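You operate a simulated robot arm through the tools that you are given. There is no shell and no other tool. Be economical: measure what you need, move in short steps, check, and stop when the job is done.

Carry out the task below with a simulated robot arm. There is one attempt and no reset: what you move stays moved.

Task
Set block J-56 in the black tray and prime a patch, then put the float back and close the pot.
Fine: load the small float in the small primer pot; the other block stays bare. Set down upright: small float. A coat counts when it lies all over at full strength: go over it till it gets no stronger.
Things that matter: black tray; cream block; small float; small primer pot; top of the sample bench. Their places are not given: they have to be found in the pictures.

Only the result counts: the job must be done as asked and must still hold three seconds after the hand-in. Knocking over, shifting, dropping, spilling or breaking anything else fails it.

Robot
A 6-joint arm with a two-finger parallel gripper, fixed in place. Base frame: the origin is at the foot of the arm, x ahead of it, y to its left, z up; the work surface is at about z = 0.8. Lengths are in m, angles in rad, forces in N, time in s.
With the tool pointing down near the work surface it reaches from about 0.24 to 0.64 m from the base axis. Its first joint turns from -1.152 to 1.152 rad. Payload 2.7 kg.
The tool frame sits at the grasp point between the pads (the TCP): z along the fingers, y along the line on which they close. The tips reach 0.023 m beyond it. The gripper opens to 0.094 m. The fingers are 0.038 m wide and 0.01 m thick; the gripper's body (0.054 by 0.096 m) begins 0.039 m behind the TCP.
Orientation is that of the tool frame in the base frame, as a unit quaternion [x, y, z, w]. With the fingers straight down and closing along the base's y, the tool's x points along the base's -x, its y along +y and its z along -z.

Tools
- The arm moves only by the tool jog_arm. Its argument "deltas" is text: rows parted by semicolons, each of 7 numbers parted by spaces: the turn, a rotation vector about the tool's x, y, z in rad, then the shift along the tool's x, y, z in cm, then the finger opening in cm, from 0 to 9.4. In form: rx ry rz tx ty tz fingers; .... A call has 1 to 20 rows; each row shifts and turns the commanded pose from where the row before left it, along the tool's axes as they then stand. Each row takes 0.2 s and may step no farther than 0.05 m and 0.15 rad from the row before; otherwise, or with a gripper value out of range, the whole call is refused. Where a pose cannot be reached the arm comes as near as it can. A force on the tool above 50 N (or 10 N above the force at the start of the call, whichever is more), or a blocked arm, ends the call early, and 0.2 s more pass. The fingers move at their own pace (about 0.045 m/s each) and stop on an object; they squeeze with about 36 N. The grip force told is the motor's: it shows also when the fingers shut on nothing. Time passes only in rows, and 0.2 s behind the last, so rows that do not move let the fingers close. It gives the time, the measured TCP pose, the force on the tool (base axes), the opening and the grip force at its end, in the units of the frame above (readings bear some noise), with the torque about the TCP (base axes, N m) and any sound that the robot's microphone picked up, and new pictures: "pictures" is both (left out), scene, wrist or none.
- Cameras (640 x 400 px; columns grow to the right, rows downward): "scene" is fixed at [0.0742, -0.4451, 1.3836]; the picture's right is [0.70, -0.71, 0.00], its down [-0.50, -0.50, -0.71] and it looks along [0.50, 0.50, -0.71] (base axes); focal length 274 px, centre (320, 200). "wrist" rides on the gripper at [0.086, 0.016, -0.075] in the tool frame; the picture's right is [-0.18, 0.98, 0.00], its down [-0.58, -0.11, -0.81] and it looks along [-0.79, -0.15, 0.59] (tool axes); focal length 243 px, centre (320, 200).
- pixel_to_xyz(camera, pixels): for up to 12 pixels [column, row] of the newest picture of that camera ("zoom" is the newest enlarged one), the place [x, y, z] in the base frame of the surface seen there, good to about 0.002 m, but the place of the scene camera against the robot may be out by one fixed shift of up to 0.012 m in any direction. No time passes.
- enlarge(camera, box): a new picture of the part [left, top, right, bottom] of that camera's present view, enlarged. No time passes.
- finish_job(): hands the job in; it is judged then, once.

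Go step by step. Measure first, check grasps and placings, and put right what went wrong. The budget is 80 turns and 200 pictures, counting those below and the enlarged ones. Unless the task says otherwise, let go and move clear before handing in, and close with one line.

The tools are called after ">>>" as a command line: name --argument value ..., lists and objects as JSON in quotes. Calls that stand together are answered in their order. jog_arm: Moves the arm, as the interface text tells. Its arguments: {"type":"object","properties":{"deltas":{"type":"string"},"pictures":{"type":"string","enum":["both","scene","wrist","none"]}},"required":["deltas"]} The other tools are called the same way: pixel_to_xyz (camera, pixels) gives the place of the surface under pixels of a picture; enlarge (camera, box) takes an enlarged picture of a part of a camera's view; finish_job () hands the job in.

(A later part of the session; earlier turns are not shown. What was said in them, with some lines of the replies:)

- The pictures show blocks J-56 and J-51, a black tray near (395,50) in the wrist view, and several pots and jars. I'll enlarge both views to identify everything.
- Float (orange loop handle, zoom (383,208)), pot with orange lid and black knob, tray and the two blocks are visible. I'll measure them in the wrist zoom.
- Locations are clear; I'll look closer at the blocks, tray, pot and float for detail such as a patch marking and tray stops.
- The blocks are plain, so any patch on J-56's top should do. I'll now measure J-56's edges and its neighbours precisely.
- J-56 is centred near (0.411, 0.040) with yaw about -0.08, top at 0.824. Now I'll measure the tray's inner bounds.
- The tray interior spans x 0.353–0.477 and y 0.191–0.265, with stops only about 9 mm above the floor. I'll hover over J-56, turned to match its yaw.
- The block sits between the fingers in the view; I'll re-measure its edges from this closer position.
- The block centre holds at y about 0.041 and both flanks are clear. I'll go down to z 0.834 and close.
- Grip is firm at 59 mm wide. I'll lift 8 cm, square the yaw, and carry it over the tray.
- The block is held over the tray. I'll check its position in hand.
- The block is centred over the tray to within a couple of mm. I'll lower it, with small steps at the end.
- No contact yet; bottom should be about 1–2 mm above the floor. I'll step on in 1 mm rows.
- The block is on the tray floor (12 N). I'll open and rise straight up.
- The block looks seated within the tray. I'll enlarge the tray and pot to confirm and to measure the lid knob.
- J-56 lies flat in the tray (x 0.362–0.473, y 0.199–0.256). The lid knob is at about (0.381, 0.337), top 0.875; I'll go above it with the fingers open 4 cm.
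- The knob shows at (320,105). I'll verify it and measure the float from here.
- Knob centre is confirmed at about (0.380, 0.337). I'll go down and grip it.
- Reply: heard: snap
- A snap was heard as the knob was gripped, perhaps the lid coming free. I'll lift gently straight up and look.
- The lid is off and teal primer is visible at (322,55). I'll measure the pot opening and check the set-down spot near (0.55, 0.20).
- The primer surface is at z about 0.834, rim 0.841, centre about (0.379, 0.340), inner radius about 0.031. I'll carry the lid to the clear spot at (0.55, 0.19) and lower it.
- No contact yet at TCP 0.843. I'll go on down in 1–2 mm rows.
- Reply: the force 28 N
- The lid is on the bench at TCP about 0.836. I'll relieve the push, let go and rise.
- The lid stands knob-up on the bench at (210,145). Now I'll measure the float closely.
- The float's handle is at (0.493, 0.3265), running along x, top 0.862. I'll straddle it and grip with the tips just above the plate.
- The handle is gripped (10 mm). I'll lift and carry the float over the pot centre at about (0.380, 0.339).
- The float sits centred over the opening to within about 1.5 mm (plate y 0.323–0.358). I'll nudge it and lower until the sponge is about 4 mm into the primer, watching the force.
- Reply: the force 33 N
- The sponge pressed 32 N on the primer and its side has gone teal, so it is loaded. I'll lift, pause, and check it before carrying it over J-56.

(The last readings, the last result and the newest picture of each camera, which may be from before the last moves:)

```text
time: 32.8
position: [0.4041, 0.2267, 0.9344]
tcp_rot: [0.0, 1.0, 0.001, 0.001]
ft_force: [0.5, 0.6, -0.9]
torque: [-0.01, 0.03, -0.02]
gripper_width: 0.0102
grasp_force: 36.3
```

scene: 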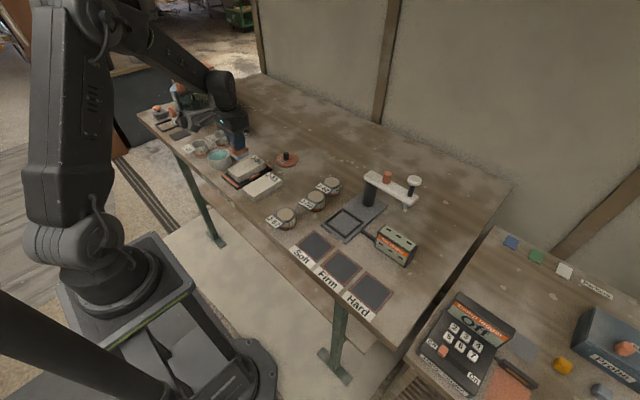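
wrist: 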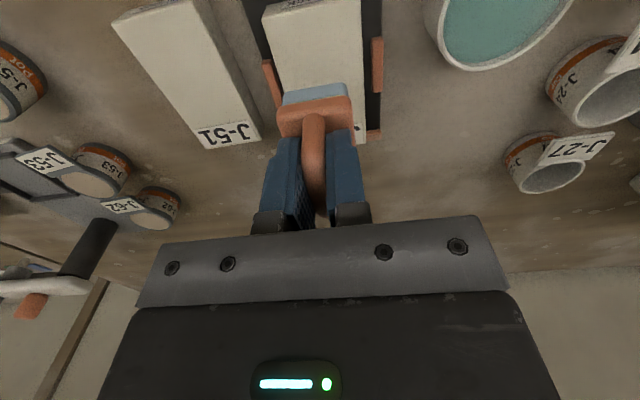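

The loaded float is over J-56's plain part. I'll lower it until it touches gently.

>>> jog_arm --deltas "0 0 0 0 0 2 0.5; 0 0 0 0 0 1.6 0.5; 0 0 0 0 0 0.5 0.5; 0 0 0 0 0 0.1 0.5; 0 0 0 0 0 0.1 0.5; 0 0 0 0 0 0.1 0.5; 0 0 0 0 0 0 0.5" --pictures "wrist"

```text
time: 34.4
position: [0.4046, 0.2266, 0.89]
tcp_rot: [0.001, 1.0, 0.0, 0.001]
ft_force: [0.0, 0.5, -0.3]
torque: [0.02, -0.01, 0.01]
gripper_width: 0.0103
grasp_force: 35.3
```

wrist: 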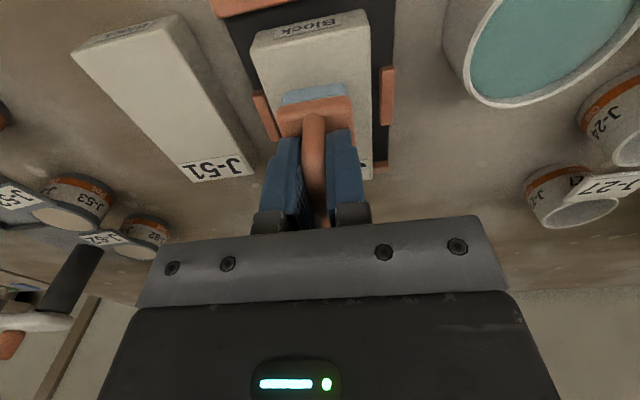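

>>> jog_arm --deltas "0 0 0 0 0 0.1 0.5; 0 0 0 0 0 0.1 0.5; 0 0 0 0 0 0.05 0.5; 0 0 0 0 0 0 0.5" --pictures "none"

```text
time: 35.4
position: [0.4042, 0.2261, 0.8881]
tcp_rot: [0.001, 1.0, 0.002, 0.001]
ft_force: [-1.1, 0.3, 3.8]
torque: [0.06, -0.04, -0.02]
gripper_width: 0.0102
grasp_force: 35.8
```

Light contact (3.8 N). I'll press a touch, make one short stroke along the block, lift and look at the mark.

>>> jog_arm --deltas "0 0 0 0 0 0.05 0.5; 0 0 0 0.4 0 0 0.5; 0 0 0 0.4 0 0 0.5; 0 0 0 -0.4 0 0 0.5; 0 0 0 -0.4 0 0 0.5; 0 0 0 -0.4 0 0 0.5; 0 0 0 0.4 0 0 0.5; 0 0 0 0 0 0 0.5; 0 0 0 0 0 -1 0.5; 0 0 0 0 0 -3 0.5; 0 0 0 -2.5 2.5 0 0.5; 0 0 0 -2.5 2.5 0 0.5; 0 0 0 0 0 0 0.5"

```text
time: 38.2
position: [0.4531, 0.2768, 0.9276]
tcp_rot: [0.001, 1.0, 0.0, 0.0]
ft_force: [0.9, 0.6, -0.2]
torque: [0.01, 0.01, 0.04]
gripper_width: 0.0102
grasp_force: 36.4
```

scene: 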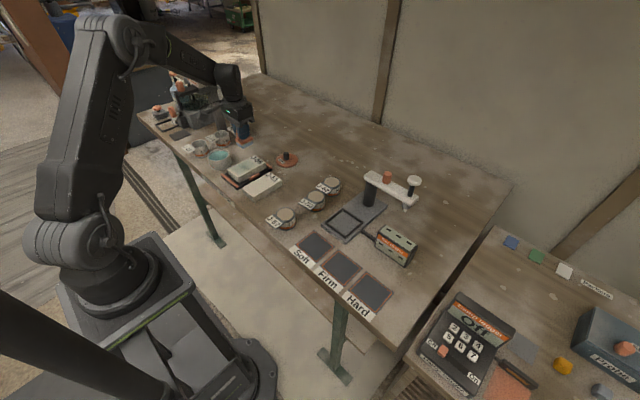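
wrist: 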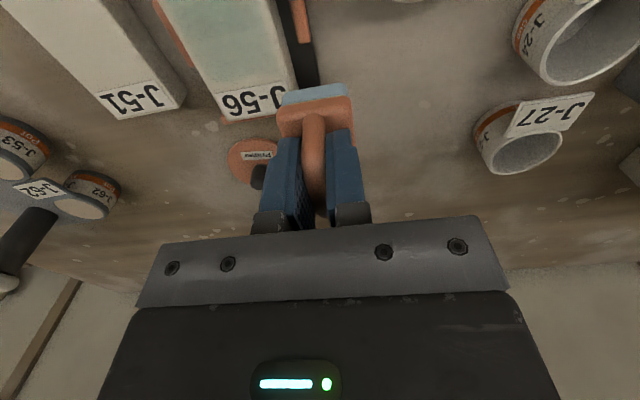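

>>> enlarge --camera "wrist" --box '[140, 0, 340, 130]'

>>> enlarge --camera "scene" --box '[200, 130, 300, 210]'

```text
3.08 times, centred on (240, 65) of wrist
```

zoom: 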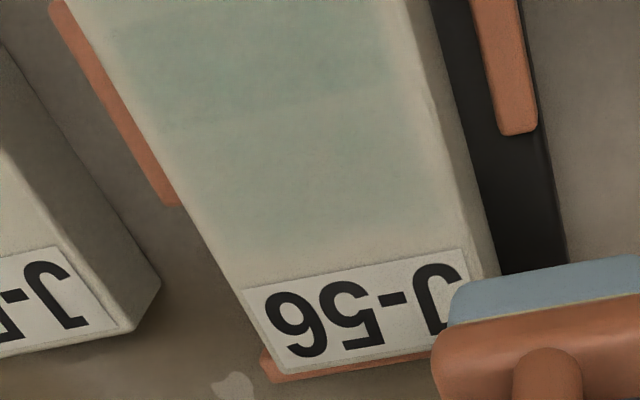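

```text
5.00 times, centred on (250, 170) of scene
```

zoom: 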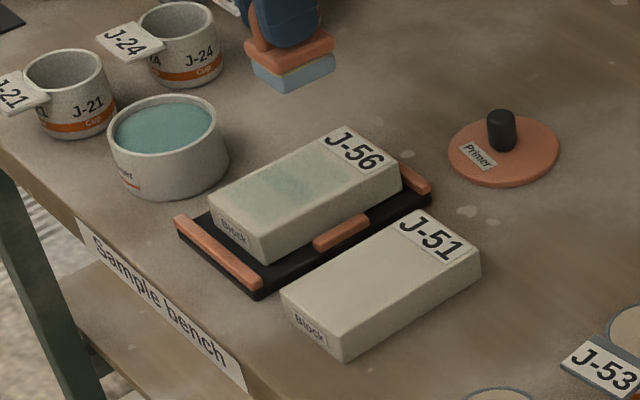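

A faint teal coat shows on J-56's plain part and needs more passes. I'll measure the block and the coat's extent first.

>>> pixel_to_xyz --camera "zoom" --pixels '[[210, 195], [267, 260], [402, 185], [345, 128], [225, 200], [280, 212], [320, 145], [370, 172], [255, 225], [300, 150], [340, 200], [220, 185]]'

>>> enlarge --camera "scene" --box '[230, 145, 290, 195]'

```text
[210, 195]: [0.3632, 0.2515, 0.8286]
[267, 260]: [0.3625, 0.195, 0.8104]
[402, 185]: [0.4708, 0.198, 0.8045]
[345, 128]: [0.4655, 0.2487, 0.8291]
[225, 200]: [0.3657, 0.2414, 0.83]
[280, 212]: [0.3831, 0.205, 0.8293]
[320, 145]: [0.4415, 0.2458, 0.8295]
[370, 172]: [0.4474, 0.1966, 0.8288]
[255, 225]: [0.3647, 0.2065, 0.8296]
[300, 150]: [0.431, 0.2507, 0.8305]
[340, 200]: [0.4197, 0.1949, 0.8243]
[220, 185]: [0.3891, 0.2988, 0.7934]
```

```text
8.00 times, centred on (260, 170) of scene
```

zoom: 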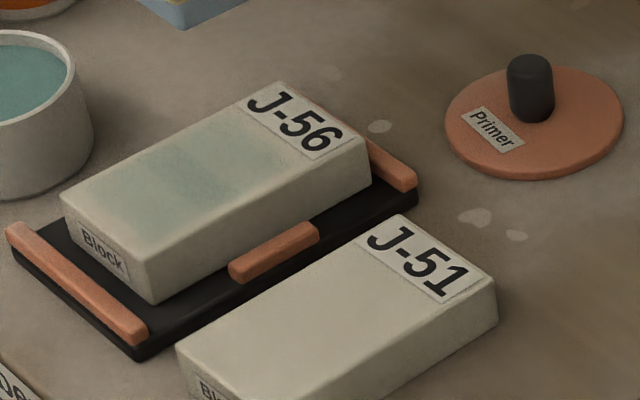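

The block hasn't moved and the coat spans about x 0.372–0.435. I'll go back down to the same height and work three lanes over the plain part.

>>> jog_arm --deltas "0 0 0 3.2 -3 0 0.5; 0 0 0 3.3 -2.95 0 0.5; 0 0 0 0 0 3 0.5; 0 0 0 0 0 1 0.5; 0 0 0 -1.2 0 0 0.5; 0 0 0 -1.2 0 0 0.5; 0 0 0 -1.2 0 0 0.5; 0 0 0 0 1 0 0.5; 0 0 0 1.2 0 0 0.5; 0 0 0 1.2 0 0 0.5; 0 0 0 1.2 0 0 0.5; 0 0 0 0 1 0 0.5; 0 0 0 -1.2 0 0 0.5; 0 0 0 -1.2 0 0 0.5; 0 0 0 -1.2 0 0 0.5; 0 0 0 0 -1 0 0.5; 0 0 0 1.2 0 0 0.5; 0 0 0 1.2 0 0 0.5; 0 0 0 1.2 0 0 0.5; 0 0 0 0 0 0 0.5" --pictures "wrist"

```text
time: 42.4
position: [0.3897, 0.227, 0.8881]
tcp_rot: [0.001, 1.0, 0.002, 0.001]
ft_force: [7.5, -0.6, 17.5]
torque: [-0.06, -0.54, -0.01]
gripper_width: 0.0103
grasp_force: 36.1
```

wrist: 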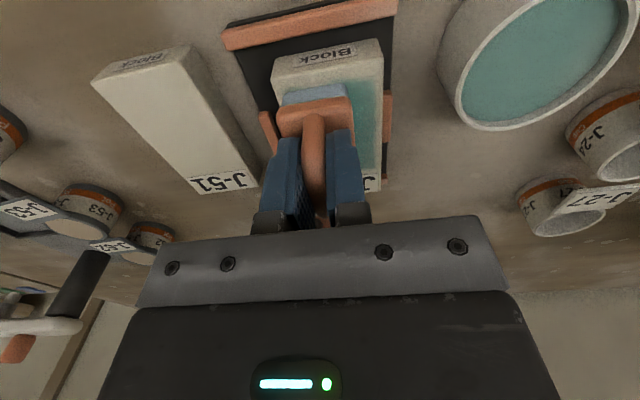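

Coat is building and the push is 17 N. I'll lift and look.

>>> jog_arm --deltas "0 0 0 0 0 -1 0.5; 0 0 0 0 0 -3 0.5; 0 0 0 -3.2 3 0 0.5; 0 0 0 -3.3 2.95 0 0.5; 0 0 0 0 0 0 0.5" --pictures "none"

>>> enlarge --camera "scene" --box '[215, 140, 295, 200]'

>>> enlarge --camera "wrist" --box '[140, 0, 340, 130]'

```text
time: 43.6
position: [0.455, 0.2871, 0.9278]
tcp_rot: [0.001, 1.0, 0.0, 0.0]
ft_force: [0.0, 0.0, 0.1]
torque: [0.0, 0.0, -0.03]
gripper_width: 0.0103
grasp_force: 35.9
```

```text
6.67 times, centred on (255, 170) of scene
```

zoom: 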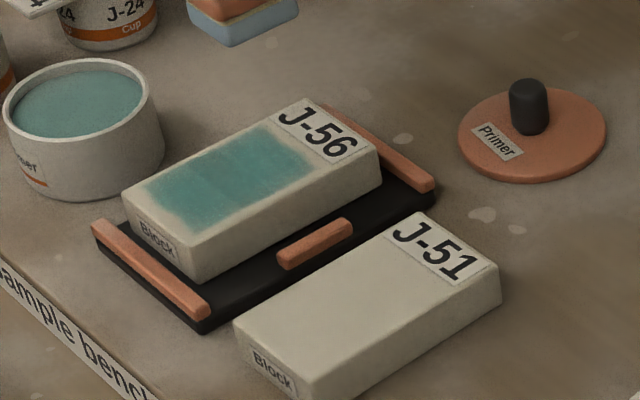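

```text
3.08 times, centred on (240, 65) of wrist
```

zoom: 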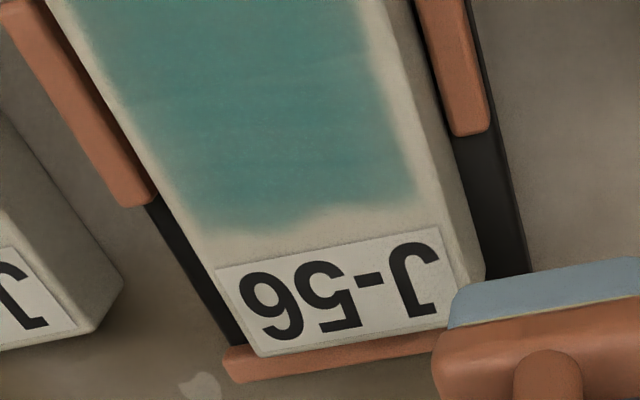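

The coat is now strong, with a bare margin at the right and near the label. I'll measure the block and the coat's edges again.

>>> pixel_to_xyz --camera "zoom" --pixels '[[258, 355], [458, 312], [215, 270], [440, 228], [200, 225], [410, 200], [385, 100], [365, 20], [130, 100], [110, 100], [415, 90], [440, 345]]'

```text
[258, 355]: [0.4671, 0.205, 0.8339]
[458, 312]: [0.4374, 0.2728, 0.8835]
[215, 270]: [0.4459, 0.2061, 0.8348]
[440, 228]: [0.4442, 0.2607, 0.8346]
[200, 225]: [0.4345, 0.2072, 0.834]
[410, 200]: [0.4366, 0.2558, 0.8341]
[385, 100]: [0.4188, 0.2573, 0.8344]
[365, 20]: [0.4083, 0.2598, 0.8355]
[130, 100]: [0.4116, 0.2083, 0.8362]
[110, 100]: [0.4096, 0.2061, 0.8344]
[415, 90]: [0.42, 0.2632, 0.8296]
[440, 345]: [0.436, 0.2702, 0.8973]
```

The block slid about 5 mm in y within the tray (now y 0.204–0.262), and the coat spans y 0.209–0.256. I'll run another raster centred on y 0.233, lifting between lanes so the block isn't dragged.

>>> jog_arm --deltas "0 0 0 3.35 -3.2 0 0.5; 0 0 0 3.35 -3.2 0 0.5; 0 0 0 0 0 3 0.5; 0 0 0 0 0 0.98 0.5; 0 0 0 -1.3 0 0 0.5; 0 0 0 -1.3 0 0 0.5; 0 0 0 -1.3 0 0 0.5; 0 0 0 0 0 -0.4 0.5; 0 0 0 0 1 0 0.5; 0 0 0 0 0 0.4 0.5; 0 0 0 1.3 0 0 0.5; 0 0 0 1.3 0 0 0.5; 0 0 0 1.3 0 0 0.5; 0 0 0 0 0 -0.4 0.5; 0 0 0 0 1 0 0.5; 0 0 0 0 0 0.4 0.5; 0 0 0 -1.3 0 0 0.5; 0 0 0 -1.3 0 0 0.5; 0 0 0 -1.3 0 0 0.5; 0 0 0 0 0 -0.6 0.5" --pictures "none"

>>> jog_arm --deltas "0 0 0 0 0 -3.4 0.5; 0 0 0 -3 4 0 0.5; 0 0 0 0 0 0 0.5; 0 0 0 0 0 0 0.5" --pictures "wrist"

>>> enlarge --camera "scene" --box '[215, 140, 295, 200]'

>>> enlarge --camera "wrist" --box '[140, 0, 340, 130]'

```text
time: 47.8
position: [0.426, 0.2423, 0.8925]
tcp_rot: [0.001, 1.0, 0.0, 0.0]
ft_force: [-0.2, -0.1, 0.5]
torque: [-0.03, -0.02, -0.01]
gripper_width: 0.0102
grasp_force: 35.7
```

```text
time: 48.8
position: [0.4575, 0.2817, 0.9283]
tcp_rot: [0.0, 1.0, 0.0, 0.001]
ft_force: [-0.8, 0.1, -0.8]
torque: [0.04, -0.01, -0.01]
gripper_width: 0.01
grasp_force: 35.9
```

wrist: 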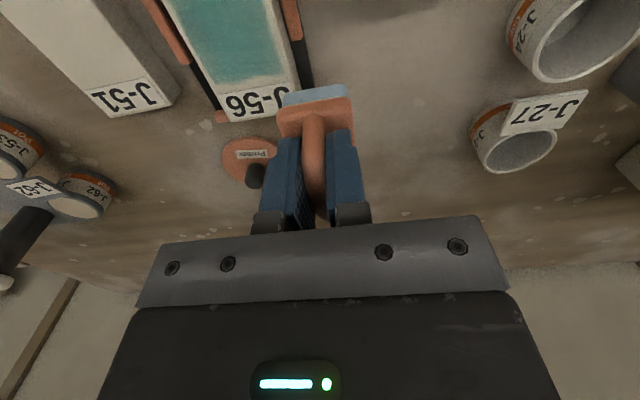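

```text
6.67 times, centred on (255, 170) of scene
```

zoom: 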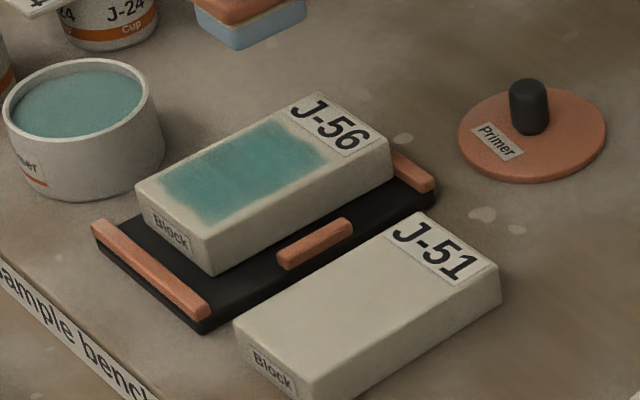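

```text
3.08 times, centred on (240, 65) of wrist
```

zoom: 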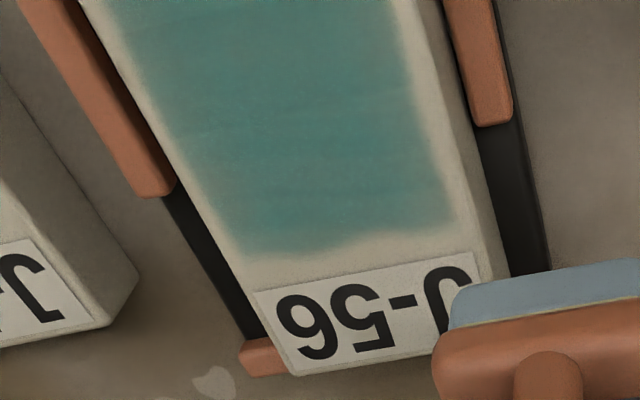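

The coat deepened slightly and the edges haven't grown, but the block slid towards the far bar. I'll check its position and level.

>>> pixel_to_xyz --camera "zoom" --pixels '[[295, 370], [420, 345], [255, 292], [470, 252], [250, 250], [452, 225], [160, 100], [420, 100], [140, 95], [470, 200], [268, 355], [270, 345]]'

>>> pixel_to_xyz --camera "wrist" --pixels '[[165, 2], [200, 20], [255, 20], [215, 95], [260, 40], [275, 70], [275, 5], [185, 5]]'

```text
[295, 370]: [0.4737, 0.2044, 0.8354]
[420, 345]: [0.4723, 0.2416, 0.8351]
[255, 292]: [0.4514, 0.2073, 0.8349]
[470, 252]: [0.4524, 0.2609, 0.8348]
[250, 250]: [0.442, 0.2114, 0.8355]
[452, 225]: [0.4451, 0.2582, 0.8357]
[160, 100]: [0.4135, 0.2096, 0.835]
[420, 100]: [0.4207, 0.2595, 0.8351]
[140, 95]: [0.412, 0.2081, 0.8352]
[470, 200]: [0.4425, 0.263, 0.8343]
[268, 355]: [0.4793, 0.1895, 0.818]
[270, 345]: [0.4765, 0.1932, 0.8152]
```

```text
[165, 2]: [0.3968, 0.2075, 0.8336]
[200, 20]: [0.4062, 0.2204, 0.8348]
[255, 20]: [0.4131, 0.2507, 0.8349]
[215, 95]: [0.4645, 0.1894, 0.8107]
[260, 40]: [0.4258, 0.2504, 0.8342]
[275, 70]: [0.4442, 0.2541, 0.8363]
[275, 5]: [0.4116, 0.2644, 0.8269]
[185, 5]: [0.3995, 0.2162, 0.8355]
```

The block lies flat and inside the tray (x 0.366–0.475). To be sure of full strength I'll reload the float in the pot and give another pass.

>>> jog_arm --deltas "0 0 0 2 1.4 -0.7 0.5; 0 0 0 2 1.4 0 0.5; 0 0 0 2 1.4 0 0.5; 0 0 0 1.8 1.4 0 0.5; 0 0 0 0 0 0 0.5" --pictures "wrist"

>>> pixel_to_xyz --camera "wrist" --pixels '[[278, 70], [362, 70], [282, 120], [352, 110]]'

```text
time: 50.0
position: [0.377, 0.3391, 0.9341]
tcp_rot: [0.0, 1.0, 0.0, 0.001]
ft_force: [-0.8, 0.7, -0.5]
torque: [-0.02, 0.01, 0.0]
gripper_width: 0.0104
grasp_force: 36.2
```

wrist: 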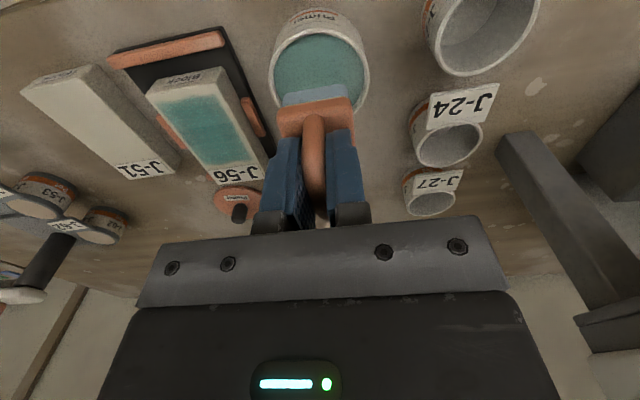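

```text
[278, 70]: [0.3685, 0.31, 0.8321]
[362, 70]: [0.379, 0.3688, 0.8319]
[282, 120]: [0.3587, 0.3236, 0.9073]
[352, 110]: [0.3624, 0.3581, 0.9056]
```

The whole coat is visible from here; I'll zoom in on it, then dip.

>>> enlarge --camera "wrist" --box '[130, 40, 280, 200]'

>>> jog_arm --deltas "0 0 0 -0.25 -0.1 1 0.5; 0 0 0 0 0 2 0.5; 0 0 0 0 0 1 0.5; 0 0 0 0 0 0.3 0.5; 0 0 0 0 0 0.2 0.5; 0 0 0 0 0 0.2 0.5; 0 0 0 0 0 0 0.5" --pictures "wrist"

```text
2.50 times, centred on (205, 120) of wrist
```

zoom: 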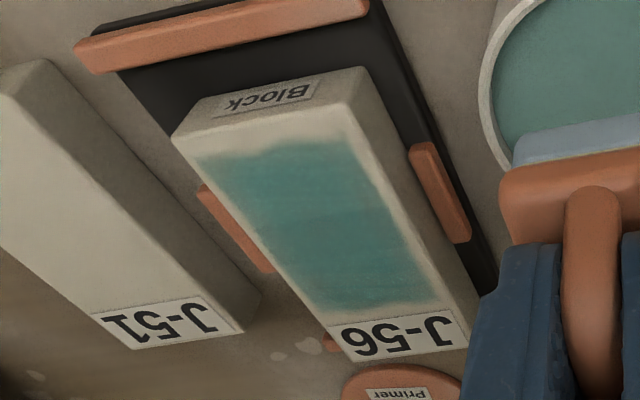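

```text
time: 51.6
position: [0.3799, 0.3384, 0.888]
tcp_rot: [0.001, 1.0, 0.0, 0.001]
ft_force: [0.4, -0.2, -0.3]
torque: [-0.02, 0.0, 0.05]
gripper_width: 0.0103
grasp_force: 36.5
```

wrist: 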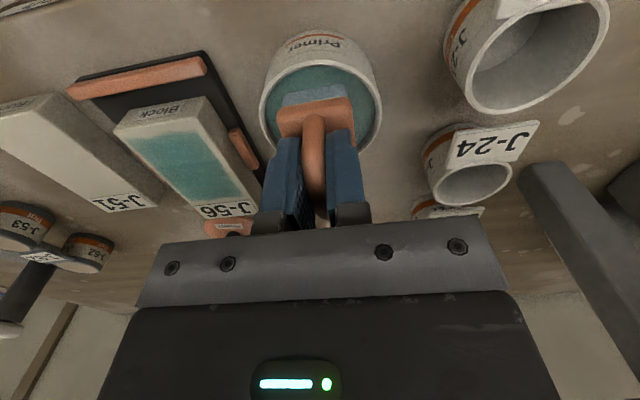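

No contact yet as the level has dropped a little. I'll press on 2–3 mm, then lift.

>>> jog_arm --deltas "0 0 0 0 0 0.1 0.5; 0 0 0 0 0 0.1 0.5; 0 0 0 0 0 0 0.5" --pictures "none"

```text
time: 52.4
position: [0.3811, 0.3372, 0.8883]
tcp_rot: [0.0, 1.0, 0.001, 0.001]
ft_force: [-4.6, -2.5, 14.8]
torque: [-0.09, 0.13, -0.06]
gripper_width: 0.0104
grasp_force: 36.1
```

The sponge is loaded again (15 N). Next: lift, cross to J-56's label-side edge of the plain area and do the three lanes, finishing toward the robot.

>>> jog_arm --deltas "0 0 0 0 0 -0.5 0.5; 0 0 0 0 0 -2 0.5; 0 0 0 0 0 -2 0.5; 0 0 0 0 0 0 0.5; 0 0 0 -1.2 -2.8 0 0.5; 0 0 0 -1.2 -2.8 0 0.5; 0 0 0 -1.2 -2.8 0 0.5; 0 0 0 -1.2 -2.95 0 0.5; 0 0 0 0 0 3 0.5; 0 0 0 0 0 1.1 0.5; 0 0 0 0 0 0.2 0.5; 0 0 0 0 0 0 0.5" --pictures "none"

```text
time: 55.0
position: [0.4287, 0.2239, 0.8879]
tcp_rot: [0.001, 1.0, 0.001, 0.001]
ft_force: [-0.9, -1.3, 3.8]
torque: [-0.02, -0.02, -0.05]
gripper_width: 0.0105
grasp_force: 36.3
```

Gentle contact at 3.8 N. Now the three lanes, lifting between them.

>>> jog_arm --deltas "0 0 0 1 0 0 0.5; 0 0 0 1.1 0 0 0.5; 0 0 0 1.1 0 0 0.5; 0 0 0 1 0 0 0.5; 0 0 0 0 0 -0.4 0.5; 0 0 0 0 0.9 0 0.5; 0 0 0 0 0 0.4 0.5; 0 0 0 -1 0 0 0.5; 0 0 0 -1.1 0 0 0.5; 0 0 0 -1.1 0 0 0.5; 0 0 0 -1 0 0 0.5; 0 0 0 0 0 -0.4 0.5; 0 0 0 0 0.9 0 0.5; 0 0 0 0 0 0.4 0.5; 0 0 0 1 0 0 0.5; 0 0 0 1.1 0 0 0.5; 0 0 0 1.1 0 0 0.5; 0 0 0 1 0 0 0.5; 0 0 0 0 0 -1 0.5; 0 0 0 0 0 -3 0.5" --pictures "none"

>>> jog_arm --deltas "0 0 0 0 4 0 0.5; 0 0 0 0 4 0 0.5; 0 0 0 0 2 0 0.5; 0 0 0 0 0 0 0.5" --pictures "wrist"

>>> enlarge --camera "wrist" --box '[130, 40, 280, 200]'

>>> enlarge --camera "scene" --box '[215, 140, 295, 200]'

```text
time: 59.2
position: [0.3876, 0.2421, 0.9273]
tcp_rot: [0.0, 1.0, 0.0, 0.0]
ft_force: [0.6, -1.1, 0.5]
torque: [-0.01, -0.02, 0.01]
gripper_width: 0.0101
grasp_force: 36.0
```

```text
time: 60.2
position: [0.3869, 0.3411, 0.9266]
tcp_rot: [0.0, 1.0, -0.001, 0.0]
ft_force: [-0.1, -0.6, -0.1]
torque: [0.02, 0.02, 0.02]
gripper_width: 0.0105
grasp_force: 35.7
```

wrist: 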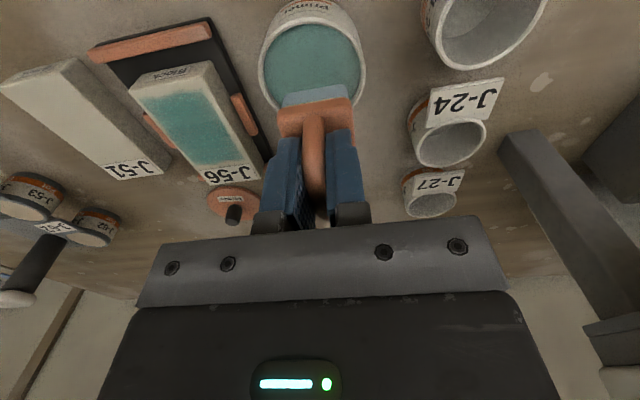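

```text
2.50 times, centred on (205, 120) of wrist
```

zoom: 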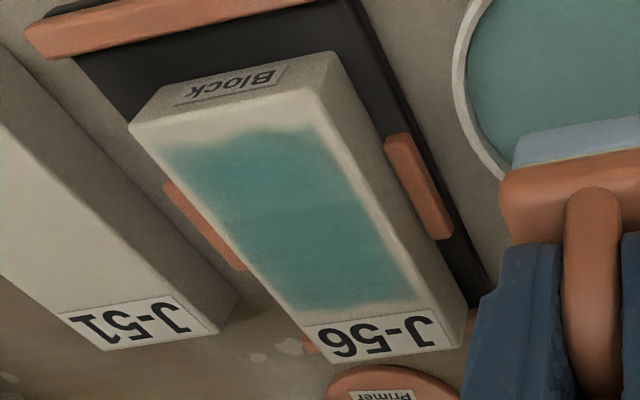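

```text
6.67 times, centred on (255, 170) of scene
```

zoom: 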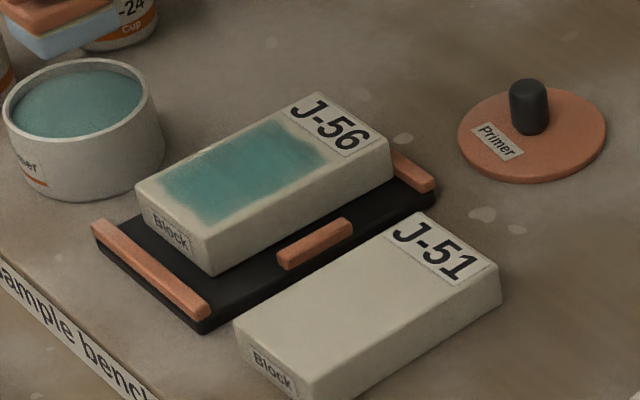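

The coat's outline hasn't grown, so that seems to be the whole patch. The near third looks slightly paler; I'll zoom in and measure it.

>>> enlarge --camera "wrist" --box '[155, 70, 245, 190]'

>>> pixel_to_xyz --camera "wrist" --pixels '[[194, 100], [210, 125], [235, 160], [170, 99], [203, 91], [180, 95], [130, 90], [212, 70], [225, 162], [185, 130], [205, 165], [232, 180]]'

```text
3.33 times, centred on (200, 130) of wrist
```

zoom: 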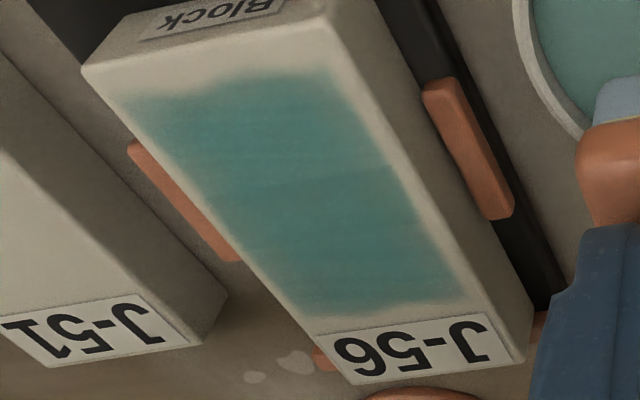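

```text
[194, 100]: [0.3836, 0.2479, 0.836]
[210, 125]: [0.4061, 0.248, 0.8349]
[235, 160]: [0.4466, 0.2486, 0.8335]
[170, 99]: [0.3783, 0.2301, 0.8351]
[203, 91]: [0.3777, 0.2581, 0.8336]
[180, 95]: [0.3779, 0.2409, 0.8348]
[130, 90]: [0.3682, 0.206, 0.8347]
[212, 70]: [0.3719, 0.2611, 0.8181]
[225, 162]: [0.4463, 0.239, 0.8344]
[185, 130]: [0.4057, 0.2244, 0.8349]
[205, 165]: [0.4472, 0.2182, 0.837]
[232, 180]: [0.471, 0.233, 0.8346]
```

The near third (x 0.377–0.41) seems slightly paler. I'll do another full pass with extra strokes there.

>>> jog_arm --deltas "0 0 0 0.1 -4 0 0.5; 0 0 0 0.1 -4 0 0.5; 0 0 0 0.1 -3.7 0 0.5; 0 0 0 0 0 3 0.5; 0 0 0 0 0 1.03 0.5; 0 0 0 -1.2 0 0 0.5; 0 0 0 -1.2 0 0 0.5; 0 0 0 1.2 0 0 0.5; 0 0 0 1.2 0 0 0.5; 0 0 0 0 0 -0.4 0.5; 0 0 0 0 0.9 0 0.5; 0 0 0 0 0 0.4 0.5; 0 0 0 -1.2 0 0 0.5; 0 0 0 -1.2 0 0 0.5; 0 0 0 1.2 0 0 0.5; 0 0 0 1.2 0 0 0.5; 0 0 0 0 0 -0.4 0.5; 0 0 0 0 0.9 0 0.5; 0 0 0 0 0 0.4 0.5; 0 0 0 0 0 0 0.5" --pictures "none"

>>> jog_arm --deltas "0 0 0 -1.2 0 0 0.5; 0 0 0 -1.2 0 0 0.5; 0 0 0 1.2 0 0 0.5; 0 0 0 1.2 0 0 0.5; 0 0 0 -1.2 0 0 0.5; 0 0 0 -1.2 0 0 0.5; 0 0 0 -1.2 0 0 0.5; 0 0 0 0 0 -0.4 0.5; 0 0 0 0 -0.9 0 0.5; 0 0 0 0 0 0.4 0.5; 0 0 0 1.2 0 0 0.5; 0 0 0 1.2 0 0 0.5; 0 0 0 1.0 0 0 0.5; 0 0 0 0 0 -1 0.5; 0 0 0 0 0 -3 0.5; 0 0 0 0 4 0 0.5; 0 0 0 0 4 0 0.5; 0 0 0 0 3 0 0.5; 0 0 0 0 0 0 0.5" --pictures "wrist"

>>> enlarge --camera "wrist" --box '[130, 40, 280, 200]'

>>> enlarge --camera "scene" --box '[215, 140, 295, 200]'

```text
time: 64.4
position: [0.3843, 0.2442, 0.8869]
tcp_rot: [0.0, 1.0, 0.001, 0.001]
ft_force: [-3.1, 0.2, 5.8]
torque: [-0.01, 0.09, 0.0]
gripper_width: 0.0102
grasp_force: 35.8
```

```text
time: 68.4
position: [0.3859, 0.344, 0.9264]
tcp_rot: [-0.001, 1.0, 0.001, 0.001]
ft_force: [-0.7, 0.6, -0.9]
torque: [0.03, -0.01, 0.03]
gripper_width: 0.0101
grasp_force: 36.0
```

wrist: 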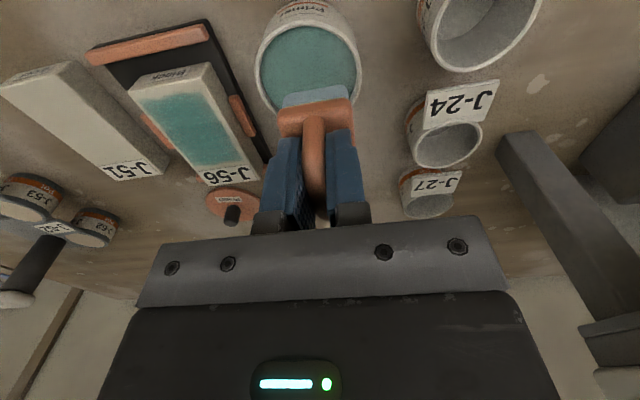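

```text
2.50 times, centred on (205, 120) of wrist
```

zoom: 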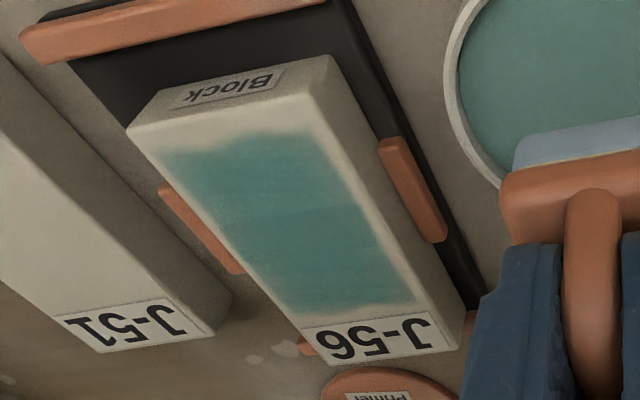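

```text
6.67 times, centred on (255, 170) of scene
```

zoom: 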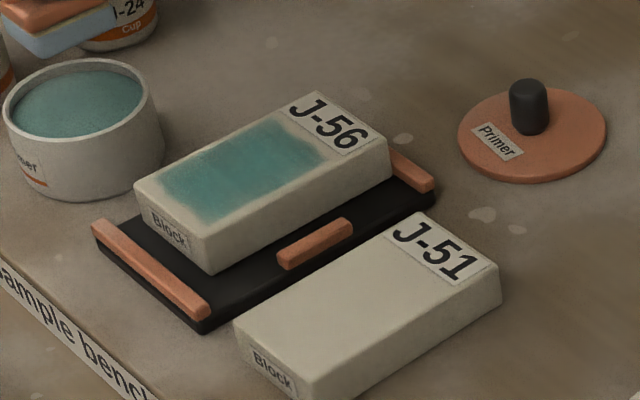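

The coat is now even, and neither its colour nor its outline changes with more passes. I'll carry the float back to its place at (0.493, 0.3255).

>>> jog_arm --deltas "0 0 0 0 0 -1 0.5; 0 0 0 -2.7 -0.46 0 0.5; 0 0 0 -2.7 -0.46 0 0.5; 0 0 0 -2.7 -0.46 0 0.5; 0 0 0 -2.62 -0.46 0 0.5; 0 0 0 0 0 0 0.5; 0 0 0 0 0 3 0.5; 0 0 0 0 0 3 0.5; 0 0 0 0 0 1.6 0.5; 0 0 0 0 0 0.3 0.5; 0 0 0 0 0 0.1 0.5; 0 0 0 0 0 0.1 0.5; 0 0 0 0 0 0 0.5"

```text
time: 71.2
position: [0.4925, 0.3252, 0.8575]
tcp_rot: [0.001, 1.0, 0.0, 0.0]
ft_force: [-0.3, -0.7, -0.6]
torque: [-0.02, 0.0, 0.0]
gripper_width: 0.0104
grasp_force: 36.4
```

scene: 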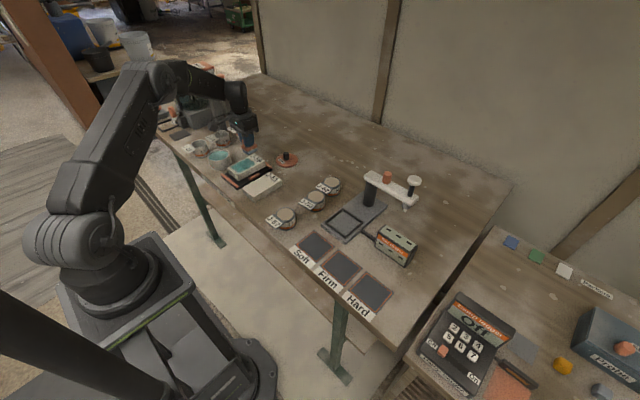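
wrist: 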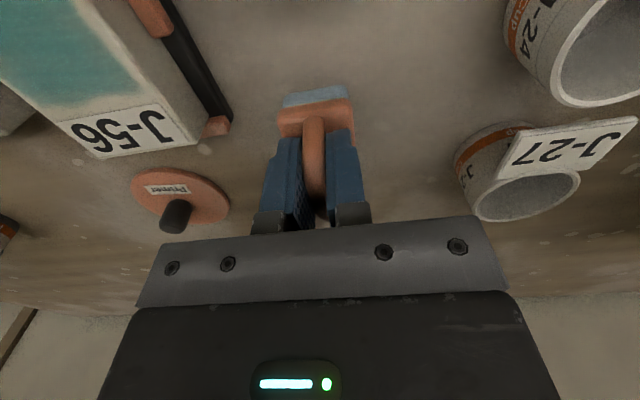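

The float is back over its place, about 2 mm up. I'll lower it to contact.

>>> jog_arm --deltas "0 0 0 0 0 0.1 0.5; 0 0 0 0 0 0.1 0.5; 0 0 0 0 0 0.05 0.5; 0 0 0 0 0 0 0.5" --pictures "none"

```text
time: 72.2
position: [0.4928, 0.3256, 0.8542]
tcp_rot: [0.001, 1.0, 0.0, 0.001]
ft_force: [-0.2, 1.0, 0.2]
torque: [0.0, 0.0, -0.01]
gripper_width: 0.0101
grasp_force: 35.8
```

>>> jog_arm --deltas "0 0 0 0 0 0.1 0.5; 0 0 0 0 0 0.05 0.5; 0 0 0 0 0 0 0.5" --pictures "none"

```text
time: 73.0
position: [0.4917, 0.3258, 0.8526]
tcp_rot: [0.0, 1.0, 0.0, 0.0]
ft_force: [-2.4, -0.5, 4.8]
torque: [-0.02, -0.05, 0.03]
gripper_width: 0.0102
grasp_force: 36.0
```

The sponge is on the bench (4.8 N). I'll open, rise and check that the float stands upright.

>>> jog_arm --deltas "0 0 0 0 0 0 4; 0 0 0 0 0 0 4; 0 0 0 0 0 0 4; 0 0 0 0 0 -2 4; 0 0 0 0 0 -3 4; 0 0 0 0 0 -4 4; 0 0 0 -1.5 -3.4 0 4; 0 0 0 -1.5 -3.4 0 4; 0 0 0 -1.5 -3.4 0 4; 0 0 0 -1.3 -3.4 0 4; 0 0 0 0 0 0 4"

>>> enlarge --camera "scene" --box '[200, 110, 320, 200]'

>>> pixel_to_xyz --camera "wrist" --pixels '[[320, 110], [308, 110], [332, 110], [320, 90], [265, 85], [375, 85]]'

```text
time: 75.4
position: [0.5509, 0.1899, 0.9417]
tcp_rot: [0.0, 1.0, -0.001, 0.001]
ft_force: [0.4, -0.1, 0.4]
torque: [0.0, -0.01, -0.02]
gripper_width: 0.0403
grasp_force: 0.0
```

scene: 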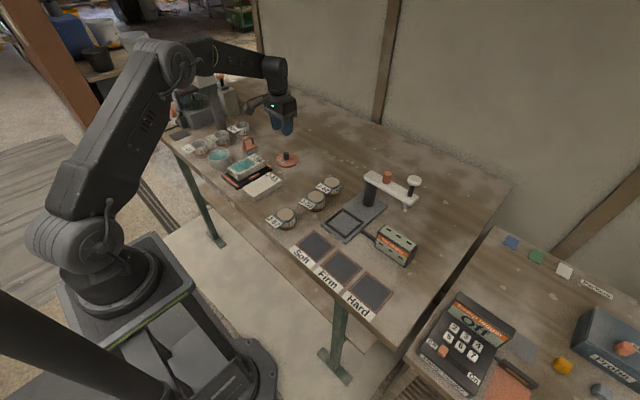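
wrist: 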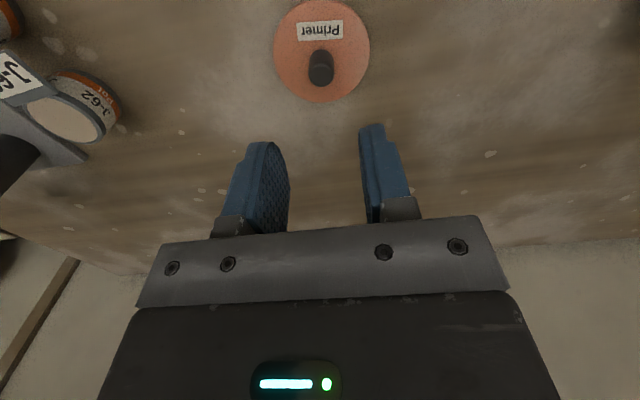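

```text
4.44 times, centred on (260, 155) of scene
```

zoom: 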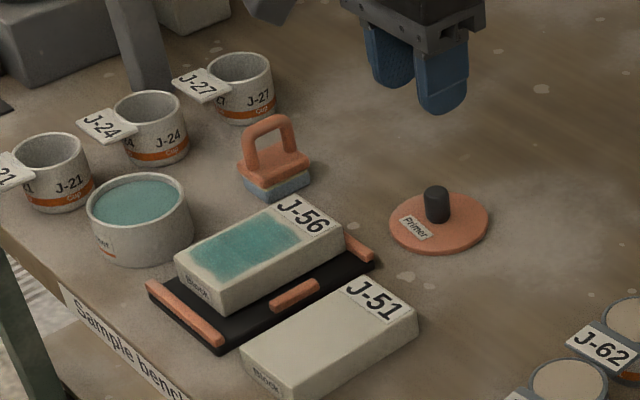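

```text
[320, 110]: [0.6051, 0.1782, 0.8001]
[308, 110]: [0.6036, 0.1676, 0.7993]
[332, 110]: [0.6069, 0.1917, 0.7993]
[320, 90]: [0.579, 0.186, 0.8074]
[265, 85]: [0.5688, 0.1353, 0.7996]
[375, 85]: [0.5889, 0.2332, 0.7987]
```

The float stands upright in its place. I'll measure the lid and knob (322,75) here.

>>> pixel_to_xyz --camera "wrist" --pixels '[[322, 78], [312, 76], [332, 76], [275, 50], [368, 50], [322, 99], [318, 3], [320, 55]]'

```text
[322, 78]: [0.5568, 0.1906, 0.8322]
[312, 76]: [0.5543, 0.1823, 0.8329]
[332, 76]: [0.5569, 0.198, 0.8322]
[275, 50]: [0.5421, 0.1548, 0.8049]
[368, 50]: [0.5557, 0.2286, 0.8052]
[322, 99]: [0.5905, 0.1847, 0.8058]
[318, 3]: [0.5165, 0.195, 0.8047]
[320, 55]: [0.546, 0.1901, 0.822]
```

The lid centre is (0.552, 0.191). I'll go down, grip the knob, and lift.

>>> jog_arm --deltas "0 0 0 -0.1 0.05 3.5 4; 0 0 0 0 0 3.5 4; 0 0 0 0 0 2.5 4; 0 0 0 0 0 0.95 4; 0 0 0 0 0 0 1; 0 0 0 0 0 0 1; 0 0 0 0 0 0 1; 0 0 0 0 0 0 1; 0 0 0 0 0 -1 1; 0 0 0 0 0 -3 1; 0 0 0 0 0 -4 1; 0 0 0 0 0 -4 1; 0 0 0 2.9 2.5 0 1; 0 0 0 2.9 2.5 0 1; 0 0 0 2.9 2.5 0 1; 0 0 0 2.9 2.5 0 1; 0 0 0 2.9 2.5 0 1; 0 0 0 2.7 2.4 0 1; 0 0 0 0 0 0 1"

```text
time: 79.4
position: [0.3796, 0.3404, 0.9571]
tcp_rot: [0.001, 1.0, -0.001, 0.001]
ft_force: [-0.7, 0.0, -0.1]
torque: [0.01, 0.01, 0.04]
gripper_width: 0.0187
grasp_force: 35.7
```

scene: 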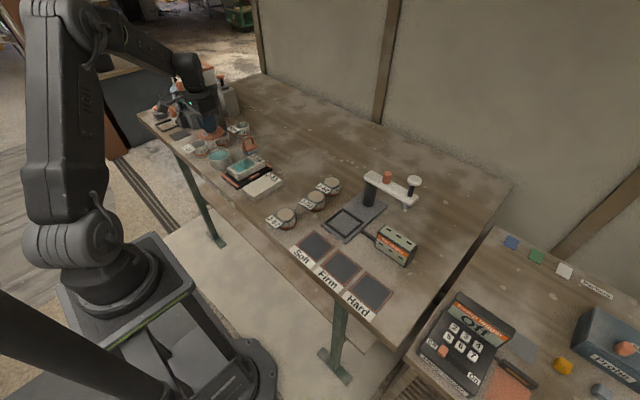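
wrist: 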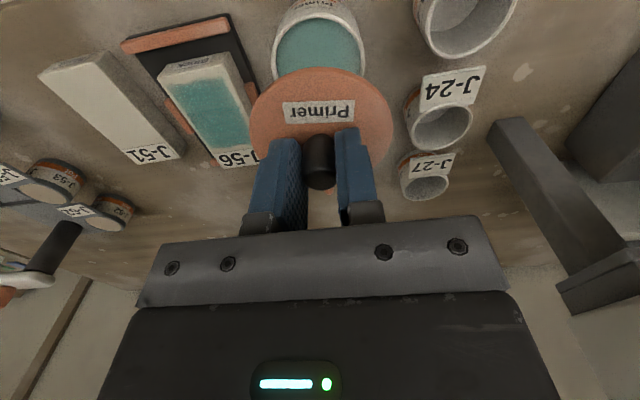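

The lid is held level over the pot. I'll measure its edges and the pot rim to align.

>>> pixel_to_xyz --camera "wrist" --pixels '[[320, 70], [252, 115], [390, 115], [280, 55], [361, 55], [275, 60], [363, 60], [320, 88]]'

```text
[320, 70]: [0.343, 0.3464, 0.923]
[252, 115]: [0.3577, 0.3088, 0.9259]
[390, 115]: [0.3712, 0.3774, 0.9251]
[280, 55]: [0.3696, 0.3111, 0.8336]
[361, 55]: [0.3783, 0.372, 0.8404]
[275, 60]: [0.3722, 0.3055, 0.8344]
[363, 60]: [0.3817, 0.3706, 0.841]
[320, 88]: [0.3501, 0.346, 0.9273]
```

Aligned to within about 2 mm; I'll shift y by -2 mm and lower to just above the rim, then in 1 mm rows.

>>> jog_arm --deltas "0 0 0 -0.08 -0.2 2.5 1; 0 0 0 0 0 2.5 1; 0 0 0 0 0 2 1; 0 0 0 0 0 0.5 1; 0 0 0 0 0 0.1 1; 0 0 0 0 0 0.1 1; 0 0 0 0 0 0.1 1; 0 0 0 0 0 0 1"

```text
time: 81.2
position: [0.3806, 0.3369, 0.8799]
tcp_rot: [0.0, 1.0, 0.0, 0.001]
ft_force: [-0.9, 0.2, -0.1]
torque: [0.02, -0.05, -0.01]
gripper_width: 0.0186
grasp_force: 35.9
```

scene: 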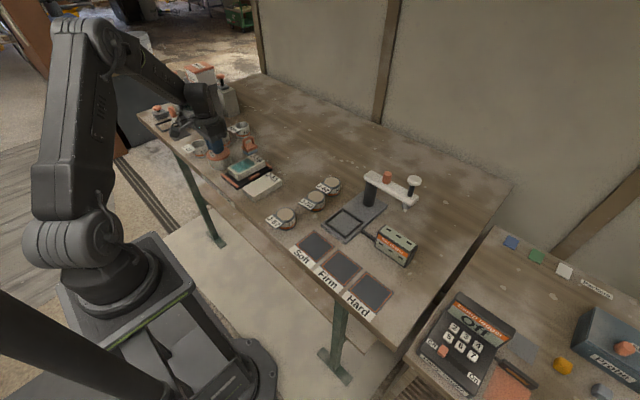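
wrist: 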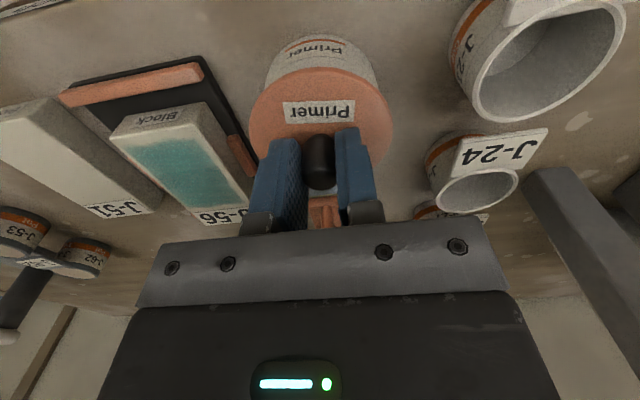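

The pot (columns 266–377) is centred under the lid (250–392). I'll continue down to contact.

>>> jog_arm --deltas "0 0 0 0 -0.05 0.1 1; 0 0 0 0 0 0.1 1; 0 0 0 0 0 0.1 1; 0 0 0 0 0 0.1 1; 0 0 0 0 0 0 1" --pictures "none"

```text
time: 82.4
position: [0.3814, 0.3373, 0.8771]
tcp_rot: [0.0, 1.0, 0.001, 0.002]
ft_force: [-12.8, 1.3, 26.3]
torque: [-0.1, 0.39, 0.07]
gripper_width: 0.0188
grasp_force: 36.2
heard: snap
```

A snap was heard and the push is 26 N, so the lid is seated. I'll relieve, let go and rise, then check everything.

>>> jog_arm --deltas "0 0 0 0 0 -0.15 1; 0 0 0 0 0 0 4; 0 0 0 0 0 0 4; 0 0 0 0 0 -2 4; 0 0 0 0 0 -4 4; 0 0 0 0 0 -4 4; 0 0 0 0 0 -4.5 4; 0 0 0 3 -3 -2 4; 0 0 0 3 -3 0 4; 0 0 0 0 0 0 4"

>>> enlarge --camera "wrist" --box '[270, 0, 530, 160]'

>>> enlarge --camera "scene" --box '[170, 110, 310, 210]'

```text
time: 84.6
position: [0.3196, 0.2755, 1.0426]
tcp_rot: [0.0, 1.0, 0.002, 0.001]
ft_force: [-0.3, -0.6, -0.1]
torque: [0.0, -0.02, 0.0]
gripper_width: 0.0399
grasp_force: 0.1
```

scene: 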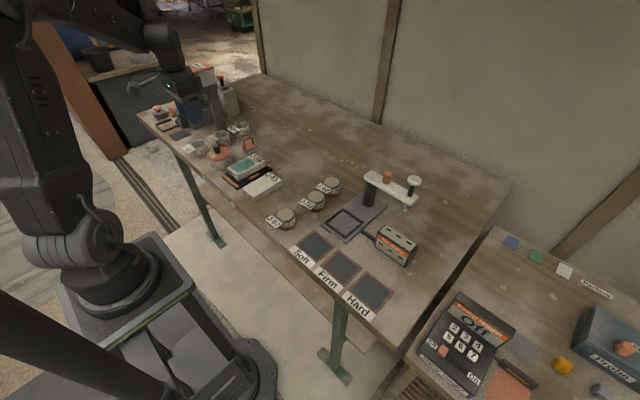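
wrist: 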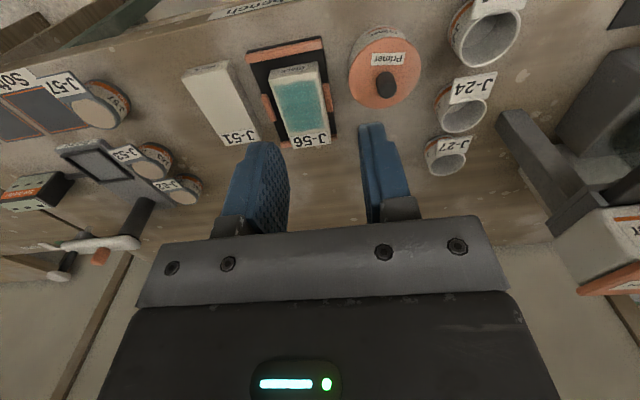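

```text
2.46 times, centred on (400, 80) of wrist
```

zoom: 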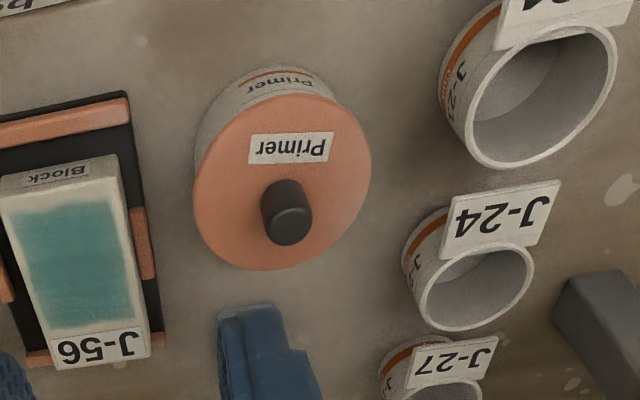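

```text
4.00 times, centred on (240, 160) of scene
```

zoom: 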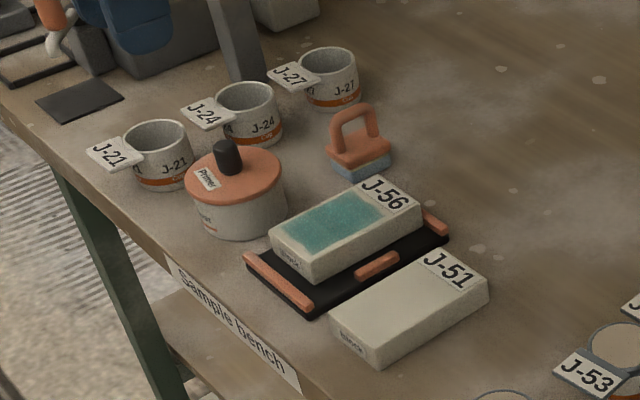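

The pictures show the pot closed, the float upright in its place, J-56 flat in the tray with an even coat, and J-51 bare and unmoved. I'm handing the job in.

>>> finish_job

```text
The job is handed in.
```

J-56 is in the black tray with an even primer patch, the small float is back upright in its place, the primer pot is closed, and J-51 is still bare; the job is handed in, with no verdict shown.
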